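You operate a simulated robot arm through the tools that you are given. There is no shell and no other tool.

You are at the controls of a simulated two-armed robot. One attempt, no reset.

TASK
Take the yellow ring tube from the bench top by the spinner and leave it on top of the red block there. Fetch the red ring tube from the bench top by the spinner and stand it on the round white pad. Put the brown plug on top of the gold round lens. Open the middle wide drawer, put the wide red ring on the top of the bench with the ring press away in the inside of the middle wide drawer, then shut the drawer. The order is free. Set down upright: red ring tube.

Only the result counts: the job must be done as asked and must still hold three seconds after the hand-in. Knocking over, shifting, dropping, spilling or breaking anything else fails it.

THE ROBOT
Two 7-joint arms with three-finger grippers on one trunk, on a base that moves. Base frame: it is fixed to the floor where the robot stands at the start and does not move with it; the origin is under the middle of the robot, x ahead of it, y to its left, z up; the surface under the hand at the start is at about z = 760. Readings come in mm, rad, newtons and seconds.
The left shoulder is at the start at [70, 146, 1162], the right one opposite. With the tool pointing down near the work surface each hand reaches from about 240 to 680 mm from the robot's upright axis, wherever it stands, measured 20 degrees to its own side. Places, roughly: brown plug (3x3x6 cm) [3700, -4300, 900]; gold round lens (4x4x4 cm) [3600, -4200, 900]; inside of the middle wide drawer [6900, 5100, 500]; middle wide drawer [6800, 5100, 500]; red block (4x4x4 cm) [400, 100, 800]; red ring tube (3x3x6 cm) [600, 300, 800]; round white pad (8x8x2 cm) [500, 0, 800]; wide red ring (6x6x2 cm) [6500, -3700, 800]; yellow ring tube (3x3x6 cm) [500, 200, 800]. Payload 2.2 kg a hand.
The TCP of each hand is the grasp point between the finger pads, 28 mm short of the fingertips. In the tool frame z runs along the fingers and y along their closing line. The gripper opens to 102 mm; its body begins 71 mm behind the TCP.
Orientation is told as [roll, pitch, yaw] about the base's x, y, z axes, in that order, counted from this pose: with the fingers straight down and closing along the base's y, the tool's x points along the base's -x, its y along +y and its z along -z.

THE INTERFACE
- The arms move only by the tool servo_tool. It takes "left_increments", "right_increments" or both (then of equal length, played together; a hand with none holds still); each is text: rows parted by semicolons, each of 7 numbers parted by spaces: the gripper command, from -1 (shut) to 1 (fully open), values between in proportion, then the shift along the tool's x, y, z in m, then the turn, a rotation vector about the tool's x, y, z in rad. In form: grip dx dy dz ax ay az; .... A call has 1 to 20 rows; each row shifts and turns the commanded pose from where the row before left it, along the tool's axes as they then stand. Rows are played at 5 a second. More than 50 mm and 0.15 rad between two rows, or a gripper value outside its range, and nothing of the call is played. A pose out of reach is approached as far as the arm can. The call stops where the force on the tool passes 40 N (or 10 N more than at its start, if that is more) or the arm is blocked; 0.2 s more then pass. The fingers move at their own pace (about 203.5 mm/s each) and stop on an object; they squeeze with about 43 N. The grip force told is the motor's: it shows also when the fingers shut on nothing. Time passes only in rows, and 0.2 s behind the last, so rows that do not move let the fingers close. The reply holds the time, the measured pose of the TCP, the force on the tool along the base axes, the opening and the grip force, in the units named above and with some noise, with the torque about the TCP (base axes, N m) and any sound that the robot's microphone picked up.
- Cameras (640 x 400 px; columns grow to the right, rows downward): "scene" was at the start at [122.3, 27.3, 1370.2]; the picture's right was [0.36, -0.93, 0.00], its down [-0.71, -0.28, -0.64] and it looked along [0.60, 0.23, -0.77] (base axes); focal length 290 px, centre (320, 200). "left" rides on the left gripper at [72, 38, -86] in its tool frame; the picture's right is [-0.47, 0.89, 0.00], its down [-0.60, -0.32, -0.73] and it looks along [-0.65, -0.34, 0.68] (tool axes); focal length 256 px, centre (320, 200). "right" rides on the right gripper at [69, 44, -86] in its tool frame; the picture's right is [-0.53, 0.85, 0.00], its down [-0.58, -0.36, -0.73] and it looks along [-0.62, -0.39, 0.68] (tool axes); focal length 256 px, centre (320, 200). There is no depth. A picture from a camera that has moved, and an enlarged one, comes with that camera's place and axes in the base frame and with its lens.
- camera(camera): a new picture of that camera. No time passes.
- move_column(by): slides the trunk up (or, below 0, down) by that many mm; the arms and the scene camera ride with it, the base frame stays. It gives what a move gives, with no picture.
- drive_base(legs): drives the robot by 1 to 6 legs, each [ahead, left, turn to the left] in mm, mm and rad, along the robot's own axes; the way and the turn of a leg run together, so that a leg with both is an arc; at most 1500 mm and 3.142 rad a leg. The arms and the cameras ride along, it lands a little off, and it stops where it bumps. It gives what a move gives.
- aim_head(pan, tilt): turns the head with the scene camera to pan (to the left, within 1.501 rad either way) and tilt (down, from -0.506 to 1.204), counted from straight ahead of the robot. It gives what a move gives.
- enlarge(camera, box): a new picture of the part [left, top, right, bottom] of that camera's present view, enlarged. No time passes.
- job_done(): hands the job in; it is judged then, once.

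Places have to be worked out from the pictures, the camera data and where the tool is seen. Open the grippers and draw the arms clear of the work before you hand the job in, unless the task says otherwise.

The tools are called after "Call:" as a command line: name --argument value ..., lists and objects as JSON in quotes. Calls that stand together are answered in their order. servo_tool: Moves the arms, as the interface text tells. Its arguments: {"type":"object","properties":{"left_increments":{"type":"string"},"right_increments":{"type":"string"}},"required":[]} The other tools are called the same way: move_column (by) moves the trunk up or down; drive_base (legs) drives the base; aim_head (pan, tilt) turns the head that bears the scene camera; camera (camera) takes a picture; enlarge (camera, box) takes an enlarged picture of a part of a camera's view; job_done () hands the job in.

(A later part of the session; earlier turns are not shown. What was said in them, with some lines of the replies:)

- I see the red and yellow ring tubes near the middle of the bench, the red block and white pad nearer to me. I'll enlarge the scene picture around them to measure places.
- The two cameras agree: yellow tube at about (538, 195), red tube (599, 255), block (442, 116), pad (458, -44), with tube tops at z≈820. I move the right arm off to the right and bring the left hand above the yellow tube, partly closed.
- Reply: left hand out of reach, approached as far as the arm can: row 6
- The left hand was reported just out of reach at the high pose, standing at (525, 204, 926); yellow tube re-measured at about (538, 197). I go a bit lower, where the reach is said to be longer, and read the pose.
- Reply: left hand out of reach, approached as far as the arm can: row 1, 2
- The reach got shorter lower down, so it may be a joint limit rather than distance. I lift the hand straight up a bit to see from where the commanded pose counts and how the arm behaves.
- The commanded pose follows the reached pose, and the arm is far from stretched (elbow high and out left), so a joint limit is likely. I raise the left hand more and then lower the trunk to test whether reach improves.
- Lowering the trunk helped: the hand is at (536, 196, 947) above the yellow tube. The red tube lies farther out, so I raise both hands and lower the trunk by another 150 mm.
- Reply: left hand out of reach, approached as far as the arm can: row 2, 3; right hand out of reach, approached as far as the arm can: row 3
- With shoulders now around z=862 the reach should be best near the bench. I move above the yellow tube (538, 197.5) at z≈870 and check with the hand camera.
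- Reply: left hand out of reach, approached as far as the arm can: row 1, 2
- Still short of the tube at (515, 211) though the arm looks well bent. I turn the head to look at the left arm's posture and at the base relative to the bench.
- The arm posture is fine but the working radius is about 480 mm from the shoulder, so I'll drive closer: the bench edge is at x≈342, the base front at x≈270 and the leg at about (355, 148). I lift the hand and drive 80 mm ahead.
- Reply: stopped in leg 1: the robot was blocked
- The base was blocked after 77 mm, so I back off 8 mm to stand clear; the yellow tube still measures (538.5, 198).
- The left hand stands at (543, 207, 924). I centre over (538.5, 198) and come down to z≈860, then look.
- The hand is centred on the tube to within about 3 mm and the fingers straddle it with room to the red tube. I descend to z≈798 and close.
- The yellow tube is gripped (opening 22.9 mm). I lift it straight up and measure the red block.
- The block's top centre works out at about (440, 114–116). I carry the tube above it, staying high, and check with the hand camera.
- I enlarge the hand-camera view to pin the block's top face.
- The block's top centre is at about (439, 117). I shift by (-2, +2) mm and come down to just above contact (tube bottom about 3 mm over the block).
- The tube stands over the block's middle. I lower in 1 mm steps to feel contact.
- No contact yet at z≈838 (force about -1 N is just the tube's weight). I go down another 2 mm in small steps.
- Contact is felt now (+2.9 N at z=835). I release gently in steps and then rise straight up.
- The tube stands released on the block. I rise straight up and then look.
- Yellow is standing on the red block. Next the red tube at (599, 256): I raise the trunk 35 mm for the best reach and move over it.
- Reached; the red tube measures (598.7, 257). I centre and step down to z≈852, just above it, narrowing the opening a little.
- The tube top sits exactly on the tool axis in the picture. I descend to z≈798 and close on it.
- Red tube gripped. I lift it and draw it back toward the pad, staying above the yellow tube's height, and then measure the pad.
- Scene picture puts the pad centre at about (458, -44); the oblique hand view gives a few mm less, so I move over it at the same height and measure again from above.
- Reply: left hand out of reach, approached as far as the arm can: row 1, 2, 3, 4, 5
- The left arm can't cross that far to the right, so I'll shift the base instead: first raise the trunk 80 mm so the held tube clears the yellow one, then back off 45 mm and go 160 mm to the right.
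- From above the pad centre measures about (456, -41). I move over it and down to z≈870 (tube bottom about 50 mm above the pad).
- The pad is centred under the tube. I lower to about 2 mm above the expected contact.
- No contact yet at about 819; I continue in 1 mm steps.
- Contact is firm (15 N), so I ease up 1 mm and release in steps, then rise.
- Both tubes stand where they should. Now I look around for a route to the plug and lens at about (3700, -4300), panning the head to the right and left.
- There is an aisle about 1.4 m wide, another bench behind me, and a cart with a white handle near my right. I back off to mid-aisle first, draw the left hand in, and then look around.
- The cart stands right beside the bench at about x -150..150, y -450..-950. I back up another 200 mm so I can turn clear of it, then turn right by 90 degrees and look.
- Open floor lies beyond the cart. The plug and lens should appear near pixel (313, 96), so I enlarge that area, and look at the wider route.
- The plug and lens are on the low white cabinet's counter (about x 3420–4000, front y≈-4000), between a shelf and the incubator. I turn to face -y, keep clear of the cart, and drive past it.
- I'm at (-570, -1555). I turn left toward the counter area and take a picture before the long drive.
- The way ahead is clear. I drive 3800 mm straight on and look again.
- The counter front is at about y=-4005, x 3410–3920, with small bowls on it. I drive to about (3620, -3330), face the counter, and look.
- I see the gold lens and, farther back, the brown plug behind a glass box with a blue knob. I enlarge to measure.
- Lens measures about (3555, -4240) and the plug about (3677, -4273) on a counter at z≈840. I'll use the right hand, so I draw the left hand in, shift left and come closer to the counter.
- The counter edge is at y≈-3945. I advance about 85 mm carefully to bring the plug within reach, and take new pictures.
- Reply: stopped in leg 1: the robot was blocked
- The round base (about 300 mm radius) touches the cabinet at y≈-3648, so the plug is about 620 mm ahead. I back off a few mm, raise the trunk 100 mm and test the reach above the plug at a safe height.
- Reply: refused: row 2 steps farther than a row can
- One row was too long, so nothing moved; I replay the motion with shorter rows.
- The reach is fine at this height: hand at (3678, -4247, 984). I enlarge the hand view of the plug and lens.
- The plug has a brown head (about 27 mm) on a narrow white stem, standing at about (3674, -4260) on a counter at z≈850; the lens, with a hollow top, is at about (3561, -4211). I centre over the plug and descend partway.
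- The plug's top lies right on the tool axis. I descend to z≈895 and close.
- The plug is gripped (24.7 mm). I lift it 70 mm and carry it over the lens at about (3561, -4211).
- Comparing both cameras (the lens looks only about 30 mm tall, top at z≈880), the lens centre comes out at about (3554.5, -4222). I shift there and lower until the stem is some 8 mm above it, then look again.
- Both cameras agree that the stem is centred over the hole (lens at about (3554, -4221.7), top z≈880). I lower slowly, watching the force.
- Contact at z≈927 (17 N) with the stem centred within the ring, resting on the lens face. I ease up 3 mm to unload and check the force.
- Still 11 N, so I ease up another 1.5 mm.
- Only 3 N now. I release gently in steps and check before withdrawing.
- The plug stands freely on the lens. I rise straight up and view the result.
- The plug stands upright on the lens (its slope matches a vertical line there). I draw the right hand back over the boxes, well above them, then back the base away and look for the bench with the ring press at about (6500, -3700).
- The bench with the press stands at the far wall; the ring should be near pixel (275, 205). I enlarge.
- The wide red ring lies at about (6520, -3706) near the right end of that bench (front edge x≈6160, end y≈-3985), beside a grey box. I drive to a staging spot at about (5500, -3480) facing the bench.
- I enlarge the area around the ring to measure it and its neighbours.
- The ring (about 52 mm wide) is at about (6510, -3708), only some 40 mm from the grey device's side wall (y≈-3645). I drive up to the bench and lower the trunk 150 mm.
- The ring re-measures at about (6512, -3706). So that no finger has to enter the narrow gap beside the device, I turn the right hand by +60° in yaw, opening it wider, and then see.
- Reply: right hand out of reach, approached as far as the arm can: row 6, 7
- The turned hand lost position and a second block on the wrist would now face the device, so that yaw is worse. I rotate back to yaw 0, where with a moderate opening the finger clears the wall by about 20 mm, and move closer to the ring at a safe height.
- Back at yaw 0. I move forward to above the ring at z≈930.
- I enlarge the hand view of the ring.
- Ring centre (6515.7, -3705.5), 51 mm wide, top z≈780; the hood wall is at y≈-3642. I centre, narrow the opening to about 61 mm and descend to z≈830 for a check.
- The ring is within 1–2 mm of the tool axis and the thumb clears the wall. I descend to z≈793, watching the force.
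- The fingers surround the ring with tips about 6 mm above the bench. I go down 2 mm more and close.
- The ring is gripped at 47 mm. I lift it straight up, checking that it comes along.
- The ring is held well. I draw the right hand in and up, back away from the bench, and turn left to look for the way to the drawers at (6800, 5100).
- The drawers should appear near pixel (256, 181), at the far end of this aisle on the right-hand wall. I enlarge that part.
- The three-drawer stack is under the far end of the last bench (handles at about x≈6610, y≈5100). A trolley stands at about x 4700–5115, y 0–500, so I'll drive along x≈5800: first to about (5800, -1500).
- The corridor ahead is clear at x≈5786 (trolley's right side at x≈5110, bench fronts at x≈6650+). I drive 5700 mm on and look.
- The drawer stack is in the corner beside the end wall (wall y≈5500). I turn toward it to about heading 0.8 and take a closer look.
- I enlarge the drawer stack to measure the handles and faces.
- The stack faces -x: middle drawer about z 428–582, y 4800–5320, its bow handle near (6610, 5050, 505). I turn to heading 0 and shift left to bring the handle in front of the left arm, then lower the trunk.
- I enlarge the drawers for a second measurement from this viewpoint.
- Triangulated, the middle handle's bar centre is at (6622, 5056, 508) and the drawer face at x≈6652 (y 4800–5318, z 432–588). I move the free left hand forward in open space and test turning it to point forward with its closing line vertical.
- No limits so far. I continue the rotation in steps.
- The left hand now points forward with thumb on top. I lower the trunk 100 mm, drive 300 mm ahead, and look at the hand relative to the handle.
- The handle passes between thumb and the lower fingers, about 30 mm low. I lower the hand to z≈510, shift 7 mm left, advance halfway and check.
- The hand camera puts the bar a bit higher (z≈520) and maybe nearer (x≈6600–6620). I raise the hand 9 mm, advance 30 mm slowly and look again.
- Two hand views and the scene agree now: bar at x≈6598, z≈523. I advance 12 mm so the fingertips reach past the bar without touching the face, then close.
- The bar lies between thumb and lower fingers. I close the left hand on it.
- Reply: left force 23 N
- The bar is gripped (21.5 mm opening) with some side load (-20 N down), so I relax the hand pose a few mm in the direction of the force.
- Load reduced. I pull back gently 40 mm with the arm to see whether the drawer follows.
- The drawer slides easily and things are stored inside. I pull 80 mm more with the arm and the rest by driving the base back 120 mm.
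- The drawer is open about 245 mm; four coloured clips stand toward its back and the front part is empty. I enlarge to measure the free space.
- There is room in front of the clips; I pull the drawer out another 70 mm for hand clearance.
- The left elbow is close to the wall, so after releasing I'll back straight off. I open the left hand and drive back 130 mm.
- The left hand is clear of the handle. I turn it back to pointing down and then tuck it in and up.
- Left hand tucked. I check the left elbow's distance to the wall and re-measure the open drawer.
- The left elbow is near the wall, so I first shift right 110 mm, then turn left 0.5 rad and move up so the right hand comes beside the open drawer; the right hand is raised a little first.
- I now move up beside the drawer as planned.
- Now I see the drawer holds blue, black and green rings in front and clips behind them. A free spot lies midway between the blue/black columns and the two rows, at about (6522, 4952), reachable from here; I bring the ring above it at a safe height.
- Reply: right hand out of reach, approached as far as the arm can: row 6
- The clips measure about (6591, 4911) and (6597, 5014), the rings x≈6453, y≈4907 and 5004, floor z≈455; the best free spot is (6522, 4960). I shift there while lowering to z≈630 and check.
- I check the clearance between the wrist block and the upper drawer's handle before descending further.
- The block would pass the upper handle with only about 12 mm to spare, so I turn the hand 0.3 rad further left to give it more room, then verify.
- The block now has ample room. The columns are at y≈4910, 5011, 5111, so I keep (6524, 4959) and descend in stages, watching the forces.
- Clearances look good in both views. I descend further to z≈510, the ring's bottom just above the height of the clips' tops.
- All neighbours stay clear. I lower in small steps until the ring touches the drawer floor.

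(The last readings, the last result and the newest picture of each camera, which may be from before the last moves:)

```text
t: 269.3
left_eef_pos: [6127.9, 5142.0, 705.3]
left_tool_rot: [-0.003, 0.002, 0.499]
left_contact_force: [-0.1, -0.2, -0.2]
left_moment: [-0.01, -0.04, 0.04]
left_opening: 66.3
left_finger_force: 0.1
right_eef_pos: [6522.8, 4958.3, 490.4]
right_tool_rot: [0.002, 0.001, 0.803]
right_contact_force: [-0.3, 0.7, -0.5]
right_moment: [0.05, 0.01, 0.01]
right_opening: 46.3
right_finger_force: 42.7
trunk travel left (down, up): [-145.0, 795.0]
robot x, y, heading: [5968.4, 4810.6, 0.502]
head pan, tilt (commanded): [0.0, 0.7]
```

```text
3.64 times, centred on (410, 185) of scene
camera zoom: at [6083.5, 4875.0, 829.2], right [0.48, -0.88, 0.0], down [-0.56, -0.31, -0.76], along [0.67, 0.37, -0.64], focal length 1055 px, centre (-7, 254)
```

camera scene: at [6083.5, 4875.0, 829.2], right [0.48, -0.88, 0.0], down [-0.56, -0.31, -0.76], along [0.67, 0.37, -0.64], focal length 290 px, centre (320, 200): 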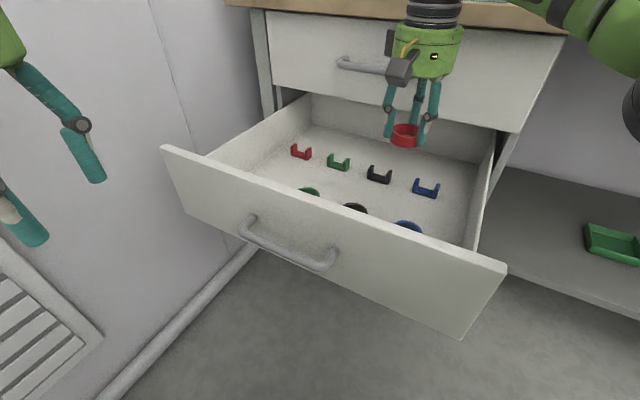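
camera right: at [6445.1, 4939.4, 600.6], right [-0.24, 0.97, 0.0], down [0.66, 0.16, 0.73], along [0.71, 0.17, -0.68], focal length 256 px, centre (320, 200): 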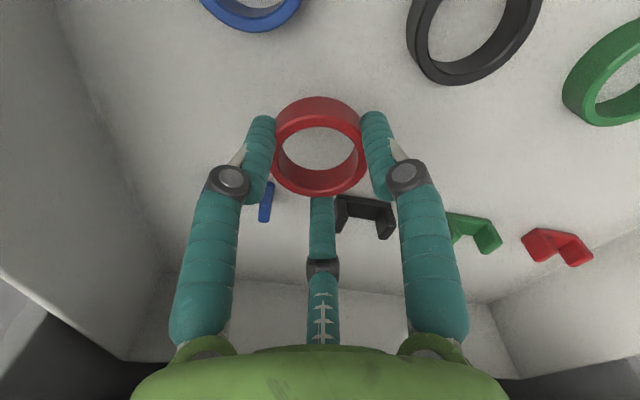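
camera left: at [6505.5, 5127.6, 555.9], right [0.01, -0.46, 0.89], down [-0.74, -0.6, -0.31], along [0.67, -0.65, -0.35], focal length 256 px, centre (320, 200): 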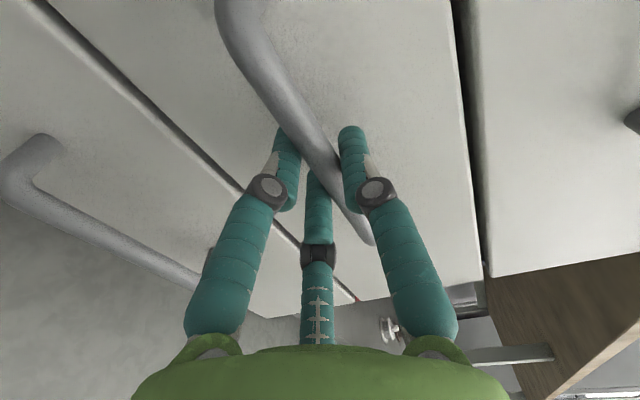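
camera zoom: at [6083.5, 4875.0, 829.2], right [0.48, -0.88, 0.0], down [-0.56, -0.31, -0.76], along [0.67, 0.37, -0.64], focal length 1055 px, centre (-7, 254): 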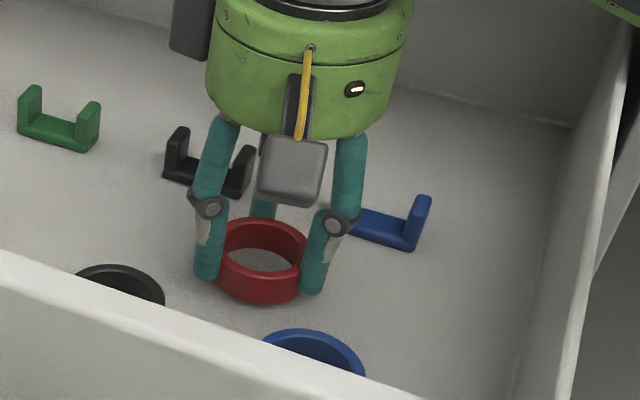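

No contact yet at z≈490. I continue in small steps.

Call:
servo_tool --right_increments "-1 0 0 0.002 0 0 0; -1 0 0 0 0 0 0"

Call:
servo_tool --right_increments "-1 0 0 0.002 0 0 0; -1 0 0 0 0 0 0"

Call:
servo_tool --right_increments "-1 0 0 0.002 0 0 0; -1 0 0 0 0 0 0"

```text
t: 269.9
left_eef_pos: [6127.4, 5139.9, 705.3]
left_tool_rot: [-0.001, 0.001, 0.499]
left_contact_force: [0.3, -0.7, 0.9]
left_moment: [0.04, -0.03, 0.04]
left_opening: 66.4
left_finger_force: 0.1
right_eef_pos: [6522.9, 4959.2, 490.1]
right_tool_rot: [0.003, 0.0, 0.803]
right_contact_force: [0.2, 0.3, -0.3]
right_moment: [0.03, -0.01, 0.0]
right_opening: 46.2
right_finger_force: 43.6
trunk travel left (down, up): [-145.0, 795.0]
robot x, y, heading: [5963.5, 4812.7, 0.502]
head pan, tilt (commanded): [0.0, 0.7]
```

```text
t: 270.5
left_eef_pos: [6127.2, 5141.4, 704.5]
left_tool_rot: [-0.002, 0.001, 0.5]
left_contact_force: [0.7, 0.3, 0.1]
left_moment: [0.01, -0.02, -0.03]
left_opening: 66.1
left_finger_force: 0.2
right_eef_pos: [6524.0, 4959.4, 488.0]
right_tool_rot: [0.001, -0.001, 0.804]
right_contact_force: [0.3, 0.4, -0.1]
right_moment: [-0.02, -0.01, -0.02]
right_opening: 46.2
right_finger_force: 42.8
trunk travel left (down, up): [-145.0, 795.0]
robot x, y, heading: [5965.0, 4810.3, 0.505]
head pan, tilt (commanded): [0.0, 0.7]
```

```text
t: 271.1
left_eef_pos: [6128.0, 5141.1, 704.6]
left_tool_rot: [-0.001, 0.003, 0.499]
left_contact_force: [-0.2, -0.3, 0.4]
left_moment: [-0.02, 0.0, 0.03]
left_opening: 66.4
left_finger_force: 0.1
right_eef_pos: [6523.1, 4959.4, 484.8]
right_tool_rot: [0.003, -0.001, 0.803]
right_contact_force: [-0.2, -0.5, 0.1]
right_moment: [0.03, 0.03, -0.02]
right_opening: 46.4
right_finger_force: 43.2
trunk travel left (down, up): [-145.0, 795.0]
robot x, y, heading: [5966.1, 4808.3, 0.507]
head pan, tilt (commanded): [0.0, 0.7]
```

Still no contact at z≈485; further small steps.

Call:
servo_tool --right_increments "-1 0 0 0.002 0 0 0; -1 0 0 0 0 0 0"

Call:
servo_tool --right_increments "-1 0 0 0.002 0 0 0; -1 0 0 0 0 0 0"

Call:
servo_tool --right_increments "-1 0 0 0.002 0 0 0; -1 0 0 0 0 0 0"

Call:
enlarge --camera "scene" --box '[340, 130, 480, 240]'

```text
t: 271.7
left_eef_pos: [6127.8, 5141.0, 706.3]
left_tool_rot: [-0.001, 0.002, 0.5]
left_contact_force: [0.5, 0.4, -0.2]
left_moment: [-0.03, 0.02, 0.0]
left_opening: 66.2
left_finger_force: 0.0
right_eef_pos: [6523.6, 4958.2, 484.2]
right_tool_rot: [0.001, -0.001, 0.802]
right_contact_force: [0.4, -0.1, -0.4]
right_moment: [0.03, -0.02, 0.02]
right_opening: 46.7
right_finger_force: 43.0
trunk travel left (down, up): [-145.0, 795.0]
robot x, y, heading: [5962.6, 4810.1, 0.501]
head pan, tilt (commanded): [0.0, 0.7]
```

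```text
t: 272.3
left_eef_pos: [6127.7, 5141.6, 705.1]
left_tool_rot: [-0.001, -0.002, 0.5]
left_contact_force: [0.6, -0.1, -0.6]
left_moment: [-0.03, 0.0, -0.02]
left_opening: 66.3
left_finger_force: 0.1
right_eef_pos: [6522.1, 4959.1, 483.2]
right_tool_rot: [0.0, -0.003, 0.803]
right_contact_force: [1.2, -0.6, 10.0]
right_moment: [0.08, -0.06, -0.02]
right_opening: 46.2
right_finger_force: 43.4
trunk travel left (down, up): [-145.0, 795.0]
robot x, y, heading: [5962.6, 4807.6, 0.507]
head pan, tilt (commanded): [0.0, 0.7]
```

```text
t: 272.9
left_eef_pos: [6125.8, 5140.7, 705.9]
left_tool_rot: [0.0, -0.001, 0.498]
left_contact_force: [-0.3, -0.2, 0.0]
left_moment: [0.0, 0.01, 0.01]
left_opening: 66.3
left_finger_force: 0.2
right_eef_pos: [6522.0, 4959.1, 482.9]
right_tool_rot: [-0.002, -0.004, 0.803]
right_contact_force: [1.9, -3.5, 22.7]
right_moment: [-0.03, 0.01, 0.0]
right_opening: 46.3
right_finger_force: 42.3
trunk travel left (down, up): [-145.0, 795.0]
robot x, y, heading: [5966.8, 4810.6, 0.503]
head pan, tilt (commanded): [0.0, 0.7]
```

```text
3.64 times, centred on (410, 185) of scene
camera zoom: at [6081.5, 4874.3, 829.8], right [0.48, -0.88, 0.0], down [-0.56, -0.31, -0.77], along [0.67, 0.37, -0.64], focal length 1055 px, centre (-7, 254)
```

zoom: 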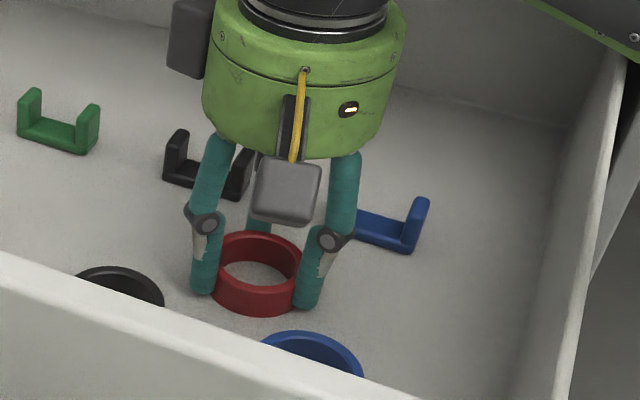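

The ring is on the drawer floor (23 N now). I ease up 3 mm, open just enough to free it, and check.

Call:
servo_tool --right_increments "-1 0 0 -0.0015 0 0 0; -1 0 0 -0.0015 0 0 0; -1 0 0 0 0 0 0; 0.0 0 0 0 0 0 0; 0.12 0 0 0 0 0 0; 0.12 0 0 0 0 0 0"

Call:
camera --camera "right"

Call:
enlarge --camera "scene" --box '[340, 130, 480, 240]'

```text
t: 274.3
left_eef_pos: [6127.1, 5140.5, 706.5]
left_tool_rot: [-0.002, 0.001, 0.499]
left_contact_force: [-0.3, -0.2, 0.2]
left_moment: [0.03, 0.01, -0.05]
left_opening: 66.2
left_finger_force: 0.0
right_eef_pos: [6522.3, 4958.6, 481.8]
right_tool_rot: [0.0, 0.001, 0.803]
right_contact_force: [0.6, 0.9, 0.2]
right_moment: [-0.02, 0.02, -0.02]
right_opening: 57.1
right_finger_force: 0.0
trunk travel left (down, up): [-145.0, 795.0]
robot x, y, heading: [5964.0, 4813.2, 0.509]
head pan, tilt (commanded): [0.0, 0.7]
```

```text
taken
camera right: at [6444.5, 4939.8, 568.7], right [-0.24, 0.97, 0.0], down [0.66, 0.16, 0.73], along [0.71, 0.17, -0.68], focal length 256 px, centre (320, 200)
```

right: 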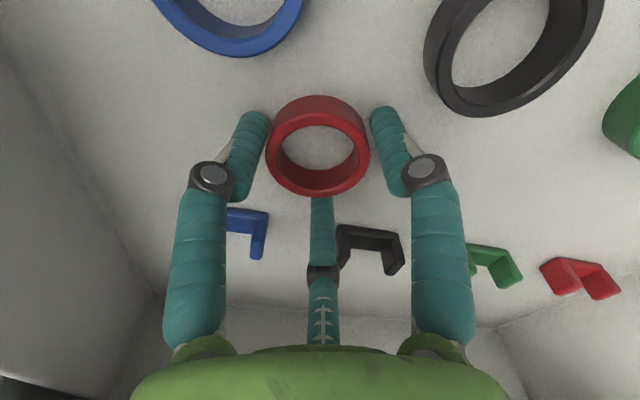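

```text
3.64 times, centred on (410, 185) of scene
camera zoom: at [6083.5, 4875.0, 829.1], right [0.48, -0.88, 0.0], down [-0.56, -0.31, -0.76], along [0.67, 0.37, -0.64], focal length 1055 px, centre (-7, 254)
```

zoom: 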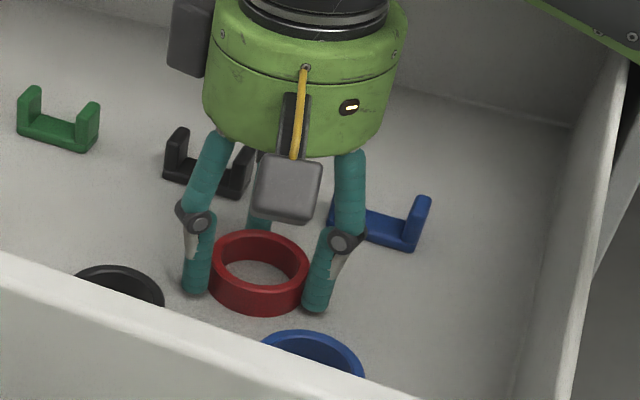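

The ring lies free and flat, nothing else touched. I rise straight up to z≈660.

Call:
servo_tool --right_increments "0.12 0 0 -0.015 0 0 0; 0.12 0 0 -0.03 0 0 0; 0.12 0 0 -0.035 0 0 0; 0.12 0 0 -0.035 0 0 0; 0.12 0 0 -0.035 0 0 0; 0.12 0 0 -0.03 0 0 0; 0.12 0 0 0 0 0 0"

Call:
camera --camera "right"

Call:
camera --camera "scene"

```text
t: 275.9
left_eef_pos: [6128.3, 5141.8, 704.7]
left_tool_rot: [-0.003, 0.001, 0.499]
left_contact_force: [-0.3, 0.6, 0.7]
left_moment: [-0.02, 0.0, -0.03]
left_opening: 66.5
left_finger_force: 0.1
right_eef_pos: [6523.8, 4958.3, 662.6]
right_tool_rot: [-0.001, 0.001, 0.803]
right_contact_force: [0.3, -0.2, -0.3]
right_moment: [-0.02, -0.01, 0.02]
right_opening: 57.1
right_finger_force: 0.0
trunk travel left (down, up): [-145.0, 795.0]
robot x, y, heading: [5968.2, 4810.5, 0.507]
head pan, tilt (commanded): [0.0, 0.7]
```

```text
taken
camera right: at [6444.7, 4939.6, 748.3], right [-0.24, 0.97, 0.0], down [0.66, 0.16, 0.73], along [0.71, 0.17, -0.68], focal length 256 px, centre (320, 200)
```

right: 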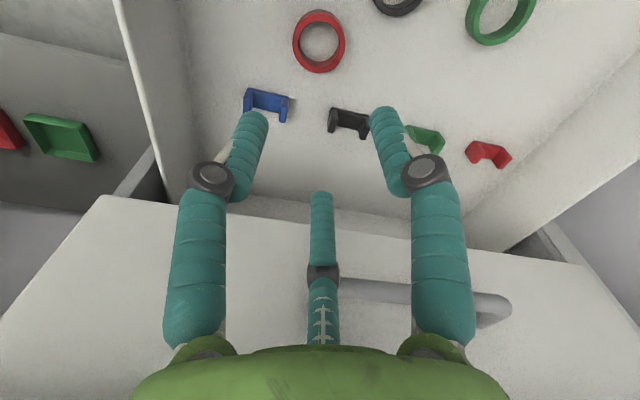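

```text
taken
camera scene: at [6083.5, 4875.0, 829.1], right [0.48, -0.88, 0.0], down [-0.56, -0.31, -0.76], along [0.67, 0.37, -0.64], focal length 290 px, centre (320, 200)
```

scene: 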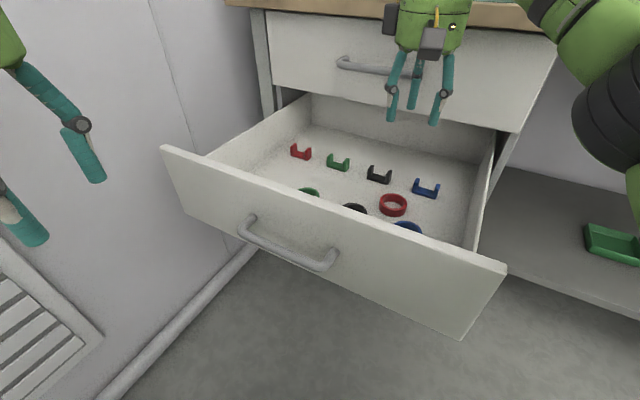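

The red ring lies in the drawer between the others. I retract the right hand over the side, turn its yaw back, and check.

Call:
servo_tool --right_increments "0.12 0.0375 -0.0064 -0.006 0 0 0; 0.12 0.0375 -0.0064 -0.006 0 0 0; 0.12 0.0375 -0.0064 -0.006 0 0 0; 0.12 0.0375 -0.0064 -0.004 0 0 0; 0.12 0.0375 -0.0064 0 0 0 0; 0.12 0.0375 -0.0064 0 0 0 0; 0.12 0.0375 -0.0064 0 0 0 0; 0.12 0 0 0 0 0 0.15; 0.12 0 0 0 0 0 0.15; 0.12 0 0 0 0 0 0"

Call:
drive_base --legs '[[-330, 93, 0]]'

Call:
camera --camera "scene"

```text
t: 278.1
left_eef_pos: [6127.4, 5140.9, 705.0]
left_tool_rot: [-0.001, 0.003, 0.5]
left_contact_force: [0.0, 0.5, 0.1]
left_moment: [0.01, 0.02, 0.0]
left_opening: 66.2
left_finger_force: 0.0
right_eef_pos: [6373.3, 4737.3, 685.5]
right_tool_rot: [0.001, 0.001, 0.501]
right_contact_force: [-0.4, 0.2, 0.4]
right_moment: [0.0, 0.01, -0.01]
right_opening: 57.1
right_finger_force: 0.1
trunk travel left (down, up): [-145.0, 795.0]
robot x, y, heading: [5961.9, 4811.4, 0.504]
head pan, tilt (commanded): [0.0, 0.7]
```

```text
t: 280.3
left_eef_pos: [5796.7, 5063.3, 705.0]
left_tool_rot: [-0.002, 0.002, 0.495]
left_contact_force: [-0.7, 0.0, 0.4]
left_moment: [0.06, -0.02, 0.01]
left_opening: 66.6
left_finger_force: 0.0
right_eef_pos: [6039.6, 4660.0, 685.3]
right_tool_rot: [0.001, 0.002, 0.499]
right_contact_force: [-0.2, 0.3, 0.0]
right_moment: [0.03, -0.03, -0.01]
right_opening: 57.0
right_finger_force: 0.2
trunk travel left (down, up): [-145.0, 795.0]
robot x, y, heading: [5631.8, 4729.7, 0.504]
head pan, tilt (commanded): [0.0, 0.7]
```

```text
taken
camera scene: at [5750.3, 4797.3, 829.2], right [0.48, -0.88, 0.0], down [-0.56, -0.31, -0.77], along [0.67, 0.37, -0.64], focal length 290 px, centre (320, 200)
```

scene: 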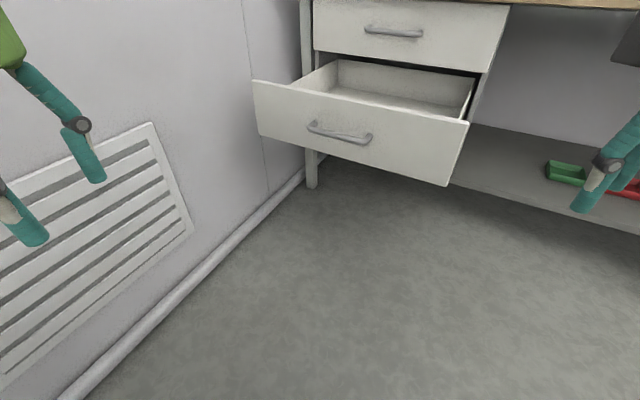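

I turn back to heading 0 and shift left, then bring the left hand forward and turn it to point at the drawer again, closing it to a fist for pushing.

Call:
drive_base --legs '[[0, 0, -0.504], [0, 112, 0]]'

Call:
servo_tool --left_increments "-0.2 -0.033 0 0.019 0 0 0; -0.2 -0.033 0 0.019 0 0 0; -0.2 -0.033 0 0.019 0 0 0; -0.2 -0.033 0 0.019 0 0 0; -0.2 -0.033 0 0.019 0 0 0; -0.2 -0.033 0 0.019 0 0 0; -0.2 -0.033 0 0.019 0 0 0; -0.2 0 0 0 0 0 0"

Call:
aim_head --pan 0.25 --tilt 0.5

Call:
camera --camera "scene"

```text
t: 282.9
left_eef_pos: [5935.5, 5054.9, 704.3]
left_tool_rot: [0.0, 0.001, -0.007]
left_contact_force: [0.7, -0.3, -0.1]
left_moment: [0.02, -0.01, -0.02]
left_opening: 66.4
left_finger_force: 0.0
right_eef_pos: [5953.7, 4583.5, 685.4]
right_tool_rot: [0.0, 0.001, -0.004]
right_contact_force: [-1.1, 0.4, 0.3]
right_moment: [-0.03, -0.01, 0.02]
right_opening: 57.4
right_finger_force: 0.1
trunk travel left (down, up): [-145.0, 795.0]
robot x, y, heading: [5632.2, 4841.0, -0.002]
head pan, tilt (commanded): [0.0, 0.7]
```

```text
t: 284.8
left_eef_pos: [6166.8, 5053.4, 573.0]
left_tool_rot: [-0.002, 0.0, -0.008]
left_contact_force: [0.0, -0.3, 0.0]
left_moment: [0.01, 0.01, -0.02]
left_opening: 40.6
left_finger_force: 0.1
right_eef_pos: [5953.3, 4583.7, 685.3]
right_tool_rot: [0.004, 0.003, -0.004]
right_contact_force: [-0.3, 0.3, 1.1]
right_moment: [0.0, 0.03, 0.01]
right_opening: 57.0
right_finger_force: 0.0
trunk travel left (down, up): [-145.0, 795.0]
robot x, y, heading: [5635.3, 4847.6, -0.006]
head pan, tilt (commanded): [0.0, 0.7]
```

```text
t: 285.5
left_eef_pos: [6166.7, 5052.9, 571.8]
left_tool_rot: [-0.001, 0.003, -0.007]
left_contact_force: [1.0, 0.0, -0.1]
left_moment: [0.0, 0.02, 0.0]
left_opening: 40.6
left_finger_force: 0.1
right_eef_pos: [5954.3, 4583.7, 685.7]
right_tool_rot: [0.002, 0.0, -0.004]
right_contact_force: [-0.1, -0.2, 0.0]
right_moment: [0.02, 0.02, -0.01]
right_opening: 57.1
right_finger_force: 0.0
trunk travel left (down, up): [-145.0, 795.0]
robot x, y, heading: [5630.6, 4844.3, -0.003]
head pan, tilt (commanded): [0.25, 0.499]
```

```text
taken
camera scene: at [5770.7, 4866.4, 846.8], right [0.24, -0.97, 0.0], down [-0.46, -0.12, -0.88], along [0.85, 0.21, -0.48], focal length 290 px, centre (320, 200)
```

scene: 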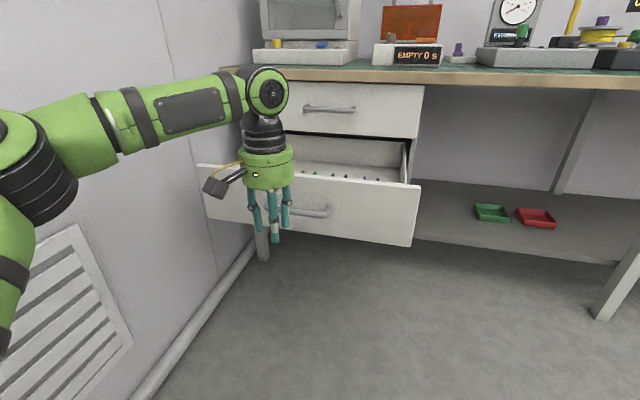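

I rotate the left hand to point forward, with the fingers closed.

Call:
servo_tool --left_increments "-1 0 0 0 -0.0866 -0.0866 0.0866; -1 0 0 0 -0.0866 -0.0866 0.0866; -1 0 0 0 -0.0866 -0.0866 0.0866; -1 0 0 0 -0.0866 -0.0866 0.0866; -1 0 0 0 -0.0866 -0.0866 0.0866; -1 0 0 0 -0.0866 -0.0866 0.0866; -1 0 0 0 -0.0866 -0.0866 0.0866; -1 0 0 0 -0.0866 -0.0866 0.0866; -1 0 0 0 -0.0866 -0.0866 0.0866; -1 0 0 0 -0.0866 -0.0866 0.0866; -1 0 0 0 -0.0866 -0.0866 0.0866; -1 0 0 0 -0.0866 -0.0866 0.0866; -1 0 0 0 -0.0866 -0.0866 0.0866; -1 0 0 0 -0.0831 -0.0831 0.0831; -1 0 0 0 0 0 0"

Call:
camera --camera "scene"

Call:
camera --camera "left"

```text
t: 288.7
left_eef_pos: [6165.4, 5052.9, 570.2]
left_tool_rot: [1.569, 0.0, -1.578]
left_contact_force: [-0.5, 0.3, -0.1]
left_moment: [-0.02, 0.04, 0.02]
left_opening: 1.9
left_finger_force: 31.4
right_eef_pos: [5953.6, 4582.5, 684.5]
right_tool_rot: [0.001, 0.002, -0.004]
right_contact_force: [0.1, 0.4, 0.7]
right_moment: [-0.01, -0.03, -0.02]
right_opening: 57.0
right_finger_force: 0.0
trunk travel left (down, up): [-145.0, 795.0]
robot x, y, heading: [5633.5, 4844.1, -0.002]
head pan, tilt (commanded): [0.25, 0.499]
```

```text
taken
camera scene: at [5770.7, 4866.5, 846.9], right [0.24, -0.97, 0.0], down [-0.46, -0.12, -0.88], along [0.85, 0.21, -0.48], focal length 290 px, centre (320, 200)
```

scene: 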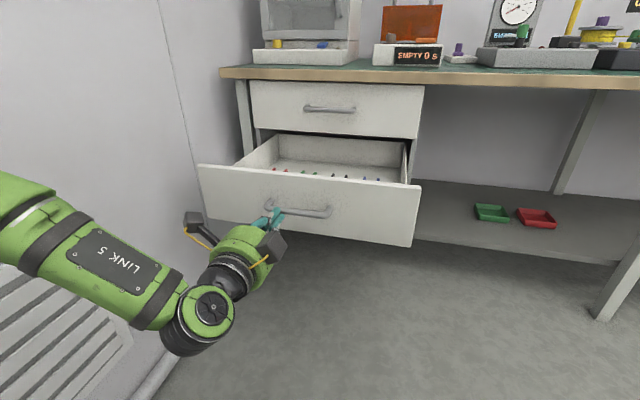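

```text
taken
camera left: at [6080.2, 5126.5, 610.8], right [0.0, -0.46, 0.89], down [-0.74, -0.6, -0.32], along [0.68, -0.65, -0.34], focal length 256 px, centre (320, 200)
```

left: 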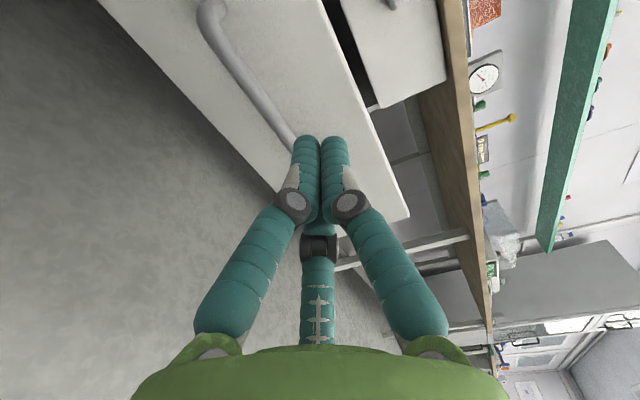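

The fist is at z≈570, aimed between the handle and the top of the drawer front. I drive forward 110 mm and check the alignment just before contact.

Call:
drive_base --legs '[[105, 0, 0]]'

Call:
enlarge --camera "scene" --box '[160, 100, 440, 300]'

Call:
camera --camera "left"

```text
t: 289.9
left_eef_pos: [6269.8, 5052.3, 571.0]
left_tool_rot: [1.568, -0.001, -1.577]
left_contact_force: [-0.7, -0.2, 0.3]
left_moment: [-0.02, 0.0, -0.01]
left_opening: 2.1
left_finger_force: 31.8
right_eef_pos: [6057.7, 4583.9, 685.7]
right_tool_rot: [0.002, 0.001, -0.005]
right_contact_force: [-1.2, 0.4, -1.0]
right_moment: [0.01, 0.03, -0.01]
right_opening: 57.1
right_finger_force: 0.0
trunk travel left (down, up): [-145.0, 795.0]
robot x, y, heading: [5739.3, 4845.6, -0.004]
head pan, tilt (commanded): [0.25, 0.499]
```

```text
2.00 times, centred on (300, 200) of scene
camera zoom: at [5875.1, 4866.3, 846.8], right [0.24, -0.97, 0.0], down [-0.46, -0.12, -0.88], along [0.85, 0.21, -0.48], focal length 580 px, centre (360, 200)
```

zoom: 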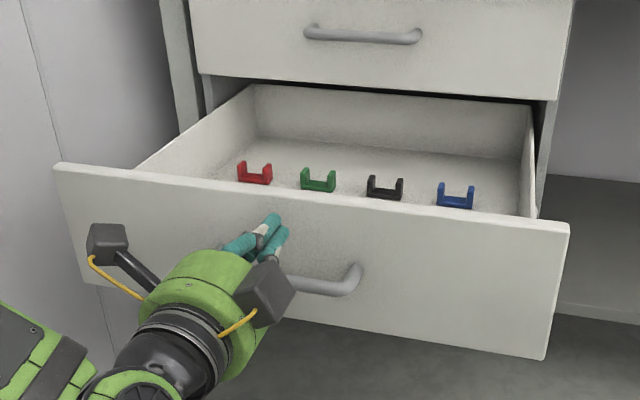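

```text
taken
camera left: at [6184.5, 5126.4, 611.0], right [0.0, -0.46, 0.89], down [-0.74, -0.6, -0.31], along [0.68, -0.65, -0.34], focal length 256 px, centre (320, 200)
```

left: 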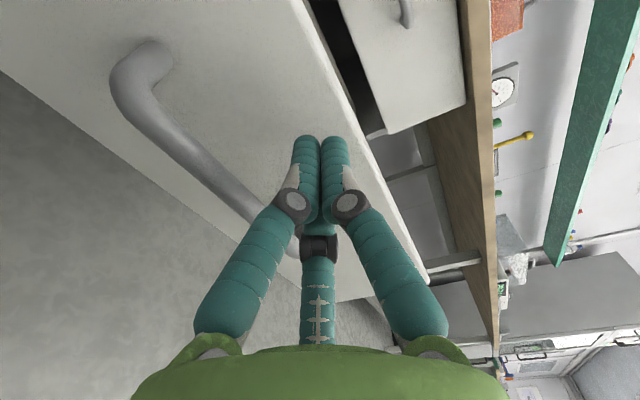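

The fist is above the bar and some 15 mm from the panel. I drive ahead to push the drawer, first 100 mm, and check.

Call:
drive_base --legs '[[100, 0, 0]]'

Call:
enlarge --camera "scene" --box '[160, 100, 440, 300]'

```text
t: 291.0
left_eef_pos: [6369.6, 5052.2, 571.8]
left_tool_rot: [1.568, -0.002, -1.578]
left_contact_force: [0.5, -1.0, -0.1]
left_moment: [0.03, 0.01, 0.01]
left_opening: 2.2
left_finger_force: 31.2
right_eef_pos: [6157.5, 4583.3, 685.8]
right_tool_rot: [0.001, 0.003, -0.003]
right_contact_force: [0.4, -0.6, 0.2]
right_moment: [-0.02, -0.01, -0.01]
right_opening: 57.1
right_finger_force: 0.1
trunk travel left (down, up): [-145.0, 795.0]
robot x, y, heading: [5833.2, 4843.7, -0.003]
head pan, tilt (commanded): [0.25, 0.499]
```

```text
2.00 times, centred on (300, 200) of scene
camera zoom: at [5974.6, 4866.1, 846.8], right [0.24, -0.97, 0.0], down [-0.46, -0.12, -0.88], along [0.85, 0.21, -0.48], focal length 580 px, centre (360, 200)
```

zoom: 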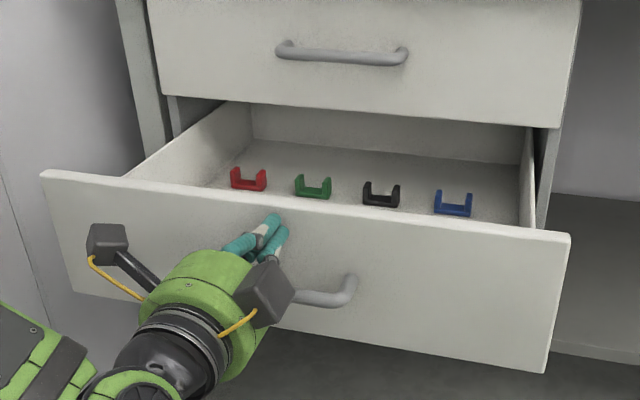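

The drawer slides in smoothly. I push another 170 mm in two legs.

Call:
drive_base --legs '[[90, 0, 0], [80, 0, 0]]'

Call:
enlarge --camera "scene" --box '[160, 60, 480, 300]'

```text
t: 292.8
left_eef_pos: [6540.5, 5051.7, 571.2]
left_tool_rot: [1.568, -0.003, -1.577]
left_contact_force: [0.2, -0.3, 0.9]
left_moment: [0.01, 0.01, -0.01]
left_opening: 2.1
left_finger_force: 31.7
right_eef_pos: [6328.3, 4583.5, 685.1]
right_tool_rot: [0.001, 0.0, -0.003]
right_contact_force: [0.6, -0.8, -0.1]
right_moment: [0.0, -0.03, 0.01]
right_opening: 56.8
right_finger_force: 0.1
trunk travel left (down, up): [-145.0, 795.0]
robot x, y, heading: [6003.7, 4844.5, -0.005]
head pan, tilt (commanded): [0.25, 0.499]
```

```text
1.67 times, centred on (320, 180) of scene
camera zoom: at [6145.1, 4865.5, 846.8], right [0.24, -0.97, 0.0], down [-0.46, -0.12, -0.88], along [0.85, 0.21, -0.48], focal length 484 px, centre (320, 233)
```

zoom: 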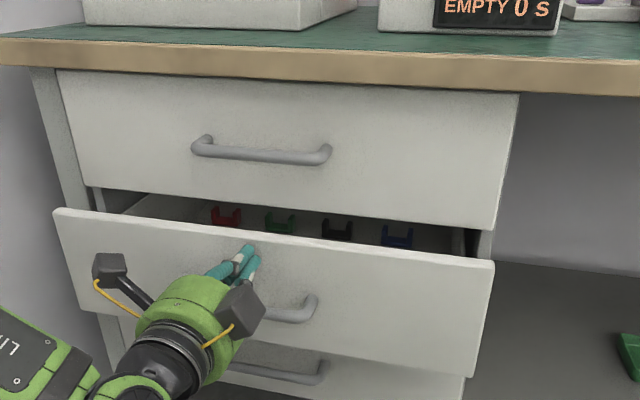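

About 60 mm remain. I push the rest with the arm in small steps, watching the force for the end stop.

Call:
servo_tool --left_increments "-1 0 0 0.01 0 0 0; -1 0 0 0.01 0 0 0; -1 0 0 0.01 0 0 0; -1 0 0 0.01 0 0 0; -1 0 0 0 0 0 0"

Call:
servo_tool --left_increments "-1 0 0 0.005 0 0 0; -1 0 0 0.005 0 0 0; -1 0 0 0 0 0 0"

Call:
enlarge --camera "scene" --box '[160, 60, 480, 300]'

```text
t: 294.0
left_eef_pos: [6581.5, 5051.6, 571.0]
left_tool_rot: [1.568, -0.003, -1.578]
left_contact_force: [-0.1, -0.4, 0.8]
left_moment: [-0.02, 0.0, -0.03]
left_opening: 2.1
left_finger_force: 30.9
right_eef_pos: [6327.3, 4582.6, 685.8]
right_tool_rot: [0.001, 0.0, -0.002]
right_contact_force: [0.9, 0.6, -0.9]
right_moment: [-0.02, 0.0, -0.05]
right_opening: 57.3
right_finger_force: 0.1
trunk travel left (down, up): [-145.0, 795.0]
robot x, y, heading: [6006.8, 4841.4, -0.007]
head pan, tilt (commanded): [0.25, 0.499]
```

```text
t: 294.8
left_eef_pos: [6589.9, 5051.6, 570.2]
left_tool_rot: [1.567, -0.003, -1.577]
left_contact_force: [-0.7, -0.2, -0.6]
left_moment: [0.03, 0.02, 0.05]
left_opening: 2.0
left_finger_force: 31.7
right_eef_pos: [6328.4, 4583.1, 685.3]
right_tool_rot: [0.001, 0.0, -0.004]
right_contact_force: [-0.4, 1.1, 0.5]
right_moment: [-0.03, 0.01, -0.02]
right_opening: 57.2
right_finger_force: 0.1
trunk travel left (down, up): [-145.0, 795.0]
robot x, y, heading: [6007.1, 4849.4, -0.001]
head pan, tilt (commanded): [0.25, 0.499]
```

```text
1.67 times, centred on (320, 180) of scene
camera zoom: at [6144.9, 4865.6, 846.9], right [0.24, -0.97, 0.0], down [-0.46, -0.12, -0.88], along [0.85, 0.21, -0.48], focal length 484 px, centre (320, 233)
```

zoom: 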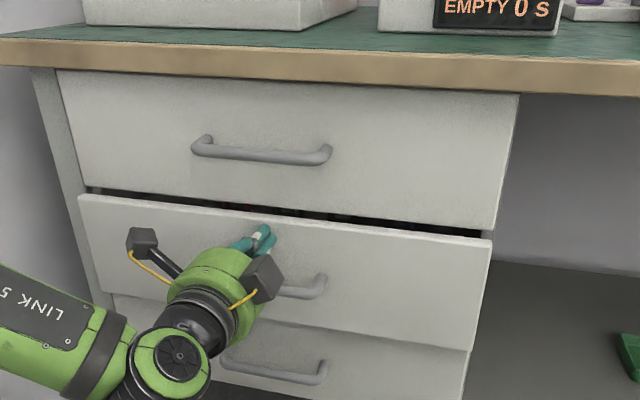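

Nearly shut. I continue in 4 mm steps until the end stop is felt.

Call:
servo_tool --left_increments "-1 0 0 0.004 0 0 0; -1 0 0 0.004 0 0 0; -1 0 0 0 0 0 0"

Call:
servo_tool --left_increments "-1 0 0 0.003 0 0 0; -1 0 0 0.003 0 0 0; -1 0 0 0 0 0 0"

Call:
enlarge --camera "scene" --box '[160, 60, 480, 300]'

```text
t: 295.6
left_eef_pos: [6598.0, 5051.7, 570.9]
left_tool_rot: [1.568, -0.002, -1.58]
left_contact_force: [-0.9, -0.6, 0.4]
left_moment: [0.02, 0.03, -0.05]
left_opening: 2.2
left_finger_force: 31.5
right_eef_pos: [6327.8, 4583.3, 684.7]
right_tool_rot: [0.002, 0.0, -0.004]
right_contact_force: [0.2, 0.0, 0.6]
right_moment: [0.0, 0.03, -0.03]
right_opening: 57.2
right_finger_force: 0.0
trunk travel left (down, up): [-145.0, 795.0]
robot x, y, heading: [6008.6, 4843.1, -0.002]
head pan, tilt (commanded): [0.25, 0.499]
```

```text
t: 296.4
left_eef_pos: [6604.3, 5050.9, 571.2]
left_tool_rot: [1.569, -0.001, -1.578]
left_contact_force: [-1.1, 0.3, -0.7]
left_moment: [-0.03, 0.01, 0.01]
left_opening: 2.0
left_finger_force: 31.3
right_eef_pos: [6327.3, 4583.7, 685.4]
right_tool_rot: [0.001, 0.0, -0.003]
right_contact_force: [-0.8, -0.2, 0.0]
right_moment: [0.01, 0.02, 0.01]
right_opening: 57.1
right_finger_force: 0.1
trunk travel left (down, up): [-145.0, 795.0]
robot x, y, heading: [6005.6, 4844.2, -0.008]
head pan, tilt (commanded): [0.25, 0.499]
```

```text
1.67 times, centred on (320, 180) of scene
camera zoom: at [6144.9, 4865.6, 846.9], right [0.24, -0.97, 0.0], down [-0.46, -0.12, -0.88], along [0.85, 0.21, -0.48], focal length 484 px, centre (320, 233)
```

zoom: 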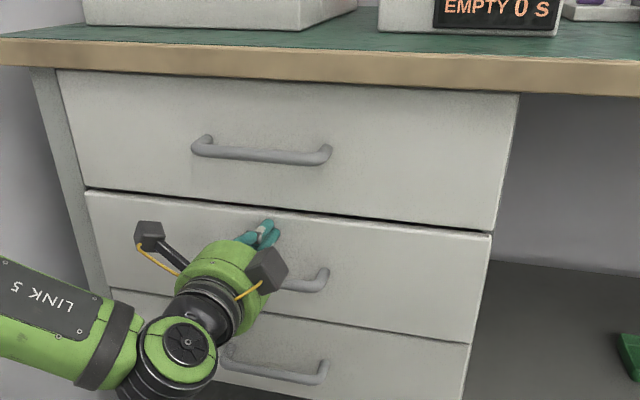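

It looks almost flush. I press on in 2–3 mm steps to make sure it reaches the stop.

Call:
servo_tool --left_increments "-1 0 0 0.003 0 0 0; -1 0 0 0 0 0 0"

Call:
servo_tool --left_increments "-1 0 0 0.003 0 0 0; -1 0 0 0 0 0 0"

Call:
enlarge --camera "scene" --box '[180, 100, 440, 280]'

```text
t: 297.0
left_eef_pos: [6608.1, 5051.5, 571.8]
left_tool_rot: [1.566, -0.002, -1.578]
left_contact_force: [-0.7, 0.7, -0.5]
left_moment: [0.0, 0.02, 0.07]
left_opening: 2.2
left_finger_force: 31.8
right_eef_pos: [6329.2, 4581.9, 685.6]
right_tool_rot: [0.002, 0.0, -0.003]
right_contact_force: [-0.3, -0.4, 0.8]
right_moment: [0.01, -0.01, -0.01]
right_opening: 56.8
right_finger_force: 0.0
trunk travel left (down, up): [-145.0, 795.0]
robot x, y, heading: [6004.6, 4843.7, -0.003]
head pan, tilt (commanded): [0.25, 0.499]
```

```text
t: 297.6
left_eef_pos: [6609.3, 5051.5, 571.1]
left_tool_rot: [1.567, -0.002, -1.579]
left_contact_force: [-7.0, 1.6, 0.2]
left_moment: [0.07, 0.04, 0.14]
left_opening: 5.8
left_finger_force: 31.7
right_eef_pos: [6327.6, 4582.8, 684.4]
right_tool_rot: [0.002, -0.001, -0.002]
right_contact_force: [-0.2, 0.6, -0.9]
right_moment: [-0.01, -0.02, -0.02]
right_opening: 57.2
right_finger_force: 0.0
trunk travel left (down, up): [-145.0, 795.0]
robot x, y, heading: [6006.7, 4846.2, 0.0]
head pan, tilt (commanded): [0.25, 0.499]
```

```text
2.22 times, centred on (310, 190) of scene
camera zoom: at [6144.3, 4865.7, 847.0], right [0.24, -0.97, 0.0], down [-0.46, -0.12, -0.88], along [0.85, 0.21, -0.48], focal length 645 px, centre (342, 222)
```

zoom: 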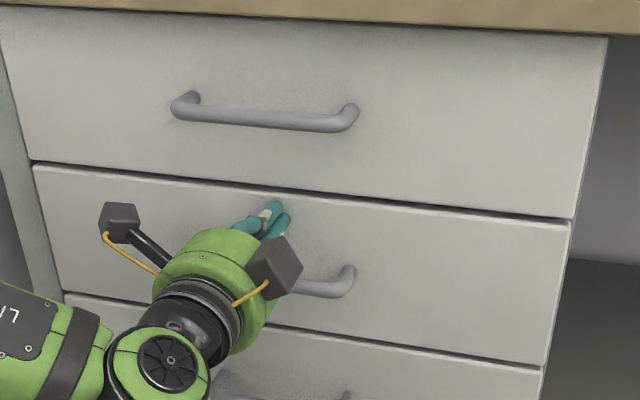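

The stop is felt now (-7 N). One more small push, then I withdraw the hand straight back.

Call:
servo_tool --left_increments "-1 0 0 0.002 0 0 0; -1 0 0 0 0 0 0"

Call:
servo_tool --left_increments "-1 0 0 -0.01 0 0 0; -1 0 0 -0.02 0 0 0; -1 0 0 -0.03 0 0 0; -1 0 0 0 0 0 0"

Call:
drive_base --legs '[[-250, 0, 0]]'

Call:
camera --camera "scene"

Call:
enlarge --camera "scene" --box '[200, 60, 440, 260]'

```text
t: 298.2
left_eef_pos: [6610.7, 5050.9, 570.9]
left_tool_rot: [1.57, -0.002, -1.578]
left_contact_force: [-31.7, 3.1, -2.2]
left_moment: [0.21, 0.02, 0.34]
left_opening: 6.0
left_finger_force: 31.5
right_eef_pos: [6326.3, 4583.6, 684.3]
right_tool_rot: [0.004, -0.001, -0.004]
right_contact_force: [0.3, 0.1, -1.1]
right_moment: [-0.06, -0.02, 0.02]
right_opening: 57.0
right_finger_force: 0.0
trunk travel left (down, up): [-145.0, 795.0]
robot x, y, heading: [6005.9, 4844.9, -0.005]
head pan, tilt (commanded): [0.25, 0.499]
```

```text
t: 299.2
left_eef_pos: [6552.1, 5052.0, 571.5]
left_tool_rot: [1.569, -0.002, -1.578]
left_contact_force: [-0.7, 0.7, -0.4]
left_moment: [-0.02, -0.01, -0.01]
left_opening: 2.0
left_finger_force: 31.4
right_eef_pos: [6328.0, 4583.2, 684.9]
right_tool_rot: [0.003, -0.001, -0.004]
right_contact_force: [0.7, -1.1, -0.3]
right_moment: [-0.01, 0.0, -0.01]
right_opening: 57.1
right_finger_force: 0.1
trunk travel left (down, up): [-145.0, 795.0]
robot x, y, heading: [6002.2, 4846.6, -0.005]
head pan, tilt (commanded): [0.25, 0.499]
```

```text
t: 301.0
left_eef_pos: [6303.0, 5052.5, 571.4]
left_tool_rot: [1.568, -0.002, -1.577]
left_contact_force: [0.5, -0.2, -0.3]
left_moment: [0.0, -0.04, -0.02]
left_opening: 2.2
left_finger_force: 31.3
right_eef_pos: [6079.0, 4584.1, 683.6]
right_tool_rot: [0.001, -0.001, -0.003]
right_contact_force: [-0.4, 0.6, -0.8]
right_moment: [0.01, 0.03, 0.01]
right_opening: 57.0
right_finger_force: 0.0
trunk travel left (down, up): [-145.0, 795.0]
robot x, y, heading: [5758.6, 4844.5, -0.005]
head pan, tilt (commanded): [0.25, 0.499]
```

```text
taken
camera scene: at [5895.3, 4866.3, 846.9], right [0.24, -0.97, 0.0], down [-0.46, -0.12, -0.88], along [0.85, 0.21, -0.48], focal length 290 px, centre (320, 200)
```

scene: 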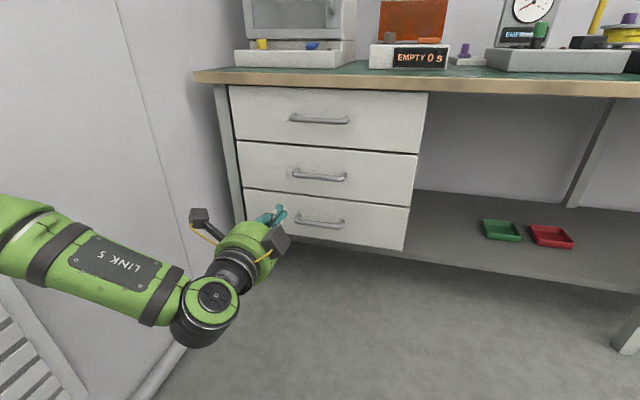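

```text
2.00 times, centred on (320, 160) of scene
camera zoom: at [5895.3, 4866.3, 846.9], right [0.24, -0.97, 0.0], down [-0.46, -0.12, -0.88], along [0.85, 0.21, -0.48], focal length 580 px, centre (320, 280)
```

zoom: 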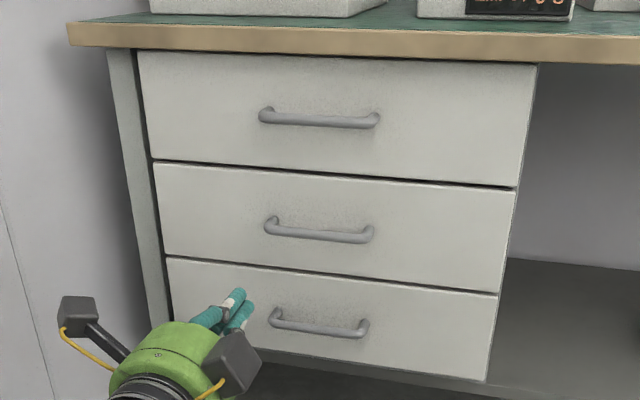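

The middle drawer is fully shut and flush with the others. I back off further and open both grippers so the arms are clear of all work.

Call:
drive_base --legs '[[-250, -60, 0]]'

Call:
servo_tool --left_increments "0 0 0 0 0 0 0; 1 0 0 0 0 0 0; 1 0 0 0 0 0 0; 1 0 0 0 0 0 0" --right_increments "0.5 0 0 0 0 0 0; 1 0 0 0 0 0 0; 1 0 0 0 0 0 0; 1 0 0 0 0 0 0"

Call:
camera --camera "scene"

```text
t: 302.9
left_eef_pos: [6053.6, 4992.5, 570.7]
left_tool_rot: [1.567, -0.002, -1.576]
left_contact_force: [0.1, -0.5, 0.1]
left_moment: [-0.02, -0.01, 0.04]
left_opening: 2.1
left_finger_force: 32.0
right_eef_pos: [5830.7, 4524.8, 684.9]
right_tool_rot: [0.002, 0.0, -0.004]
right_contact_force: [-0.2, 0.5, -0.5]
right_moment: [0.0, 0.02, -0.05]
right_opening: 56.9
right_finger_force: 0.0
trunk travel left (down, up): [-145.0, 795.0]
robot x, y, heading: [5509.1, 4786.6, 0.002]
head pan, tilt (commanded): [0.25, 0.499]
```

```text
t: 303.9
left_eef_pos: [6053.4, 4994.0, 571.4]
left_tool_rot: [1.567, -0.002, -1.575]
left_contact_force: [-0.6, 0.1, -0.1]
left_moment: [-0.01, 0.0, 0.02]
left_opening: 102.1
left_finger_force: 0.1
right_eef_pos: [5830.5, 4524.7, 685.5]
right_tool_rot: [0.002, 0.003, -0.004]
right_contact_force: [-0.3, -0.2, -0.4]
right_moment: [0.03, 0.01, -0.01]
right_opening: 101.8
right_finger_force: 0.0
trunk travel left (down, up): [-145.0, 795.0]
robot x, y, heading: [5506.6, 4784.8, -0.004]
head pan, tilt (commanded): [0.25, 0.499]
```

```text
taken
camera scene: at [5646.6, 4806.9, 846.9], right [0.25, -0.97, 0.0], down [-0.46, -0.12, -0.88], along [0.85, 0.22, -0.48], focal length 290 px, centre (320, 200)
```

scene: 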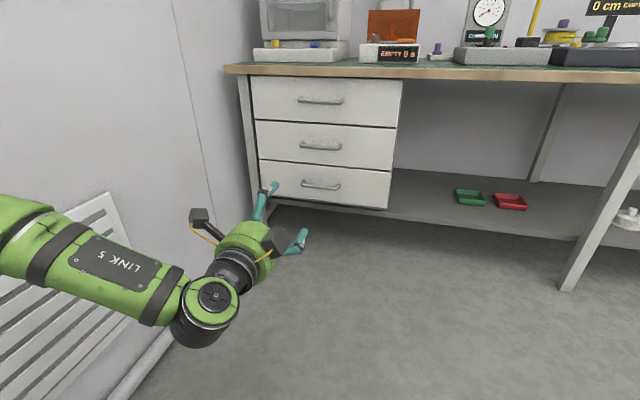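

The yellow tube is on the red block, the red tube stands on the pad and the plug is on the lens. The red ring is inside the shut middle drawer. Both grippers are open and clear, so I hand the job in.

Call:
job_done

```text
The job is handed in.
```

I handed the job in with all four parts done as asked. I checked each one in the pictures when I finished it, but I did not go back to the first bench or the counter for a last look before the hand-in.

- **Yellow ring tube:** it stands on top of the red block.
- **Red ring tube:** it stands upright near the centre of the round white pad.
- **Brown plug:** it stands upright on the gold lens, with its stem inside the ring of the lens.
- **Wide red ring:** it lies flat inside the middle wide drawer, in a free spot between the rings and clips already there. None of those moved as far as I could see. The drawer is shut against its stop, flush with the other two.

The base bumped something twice while I was positioning it: once at the first bench, probably a leg, and once at the cabinet under the lens counter. Nothing looked shifted either time. Both grippers were open and the arms clear of the work at the hand-in.
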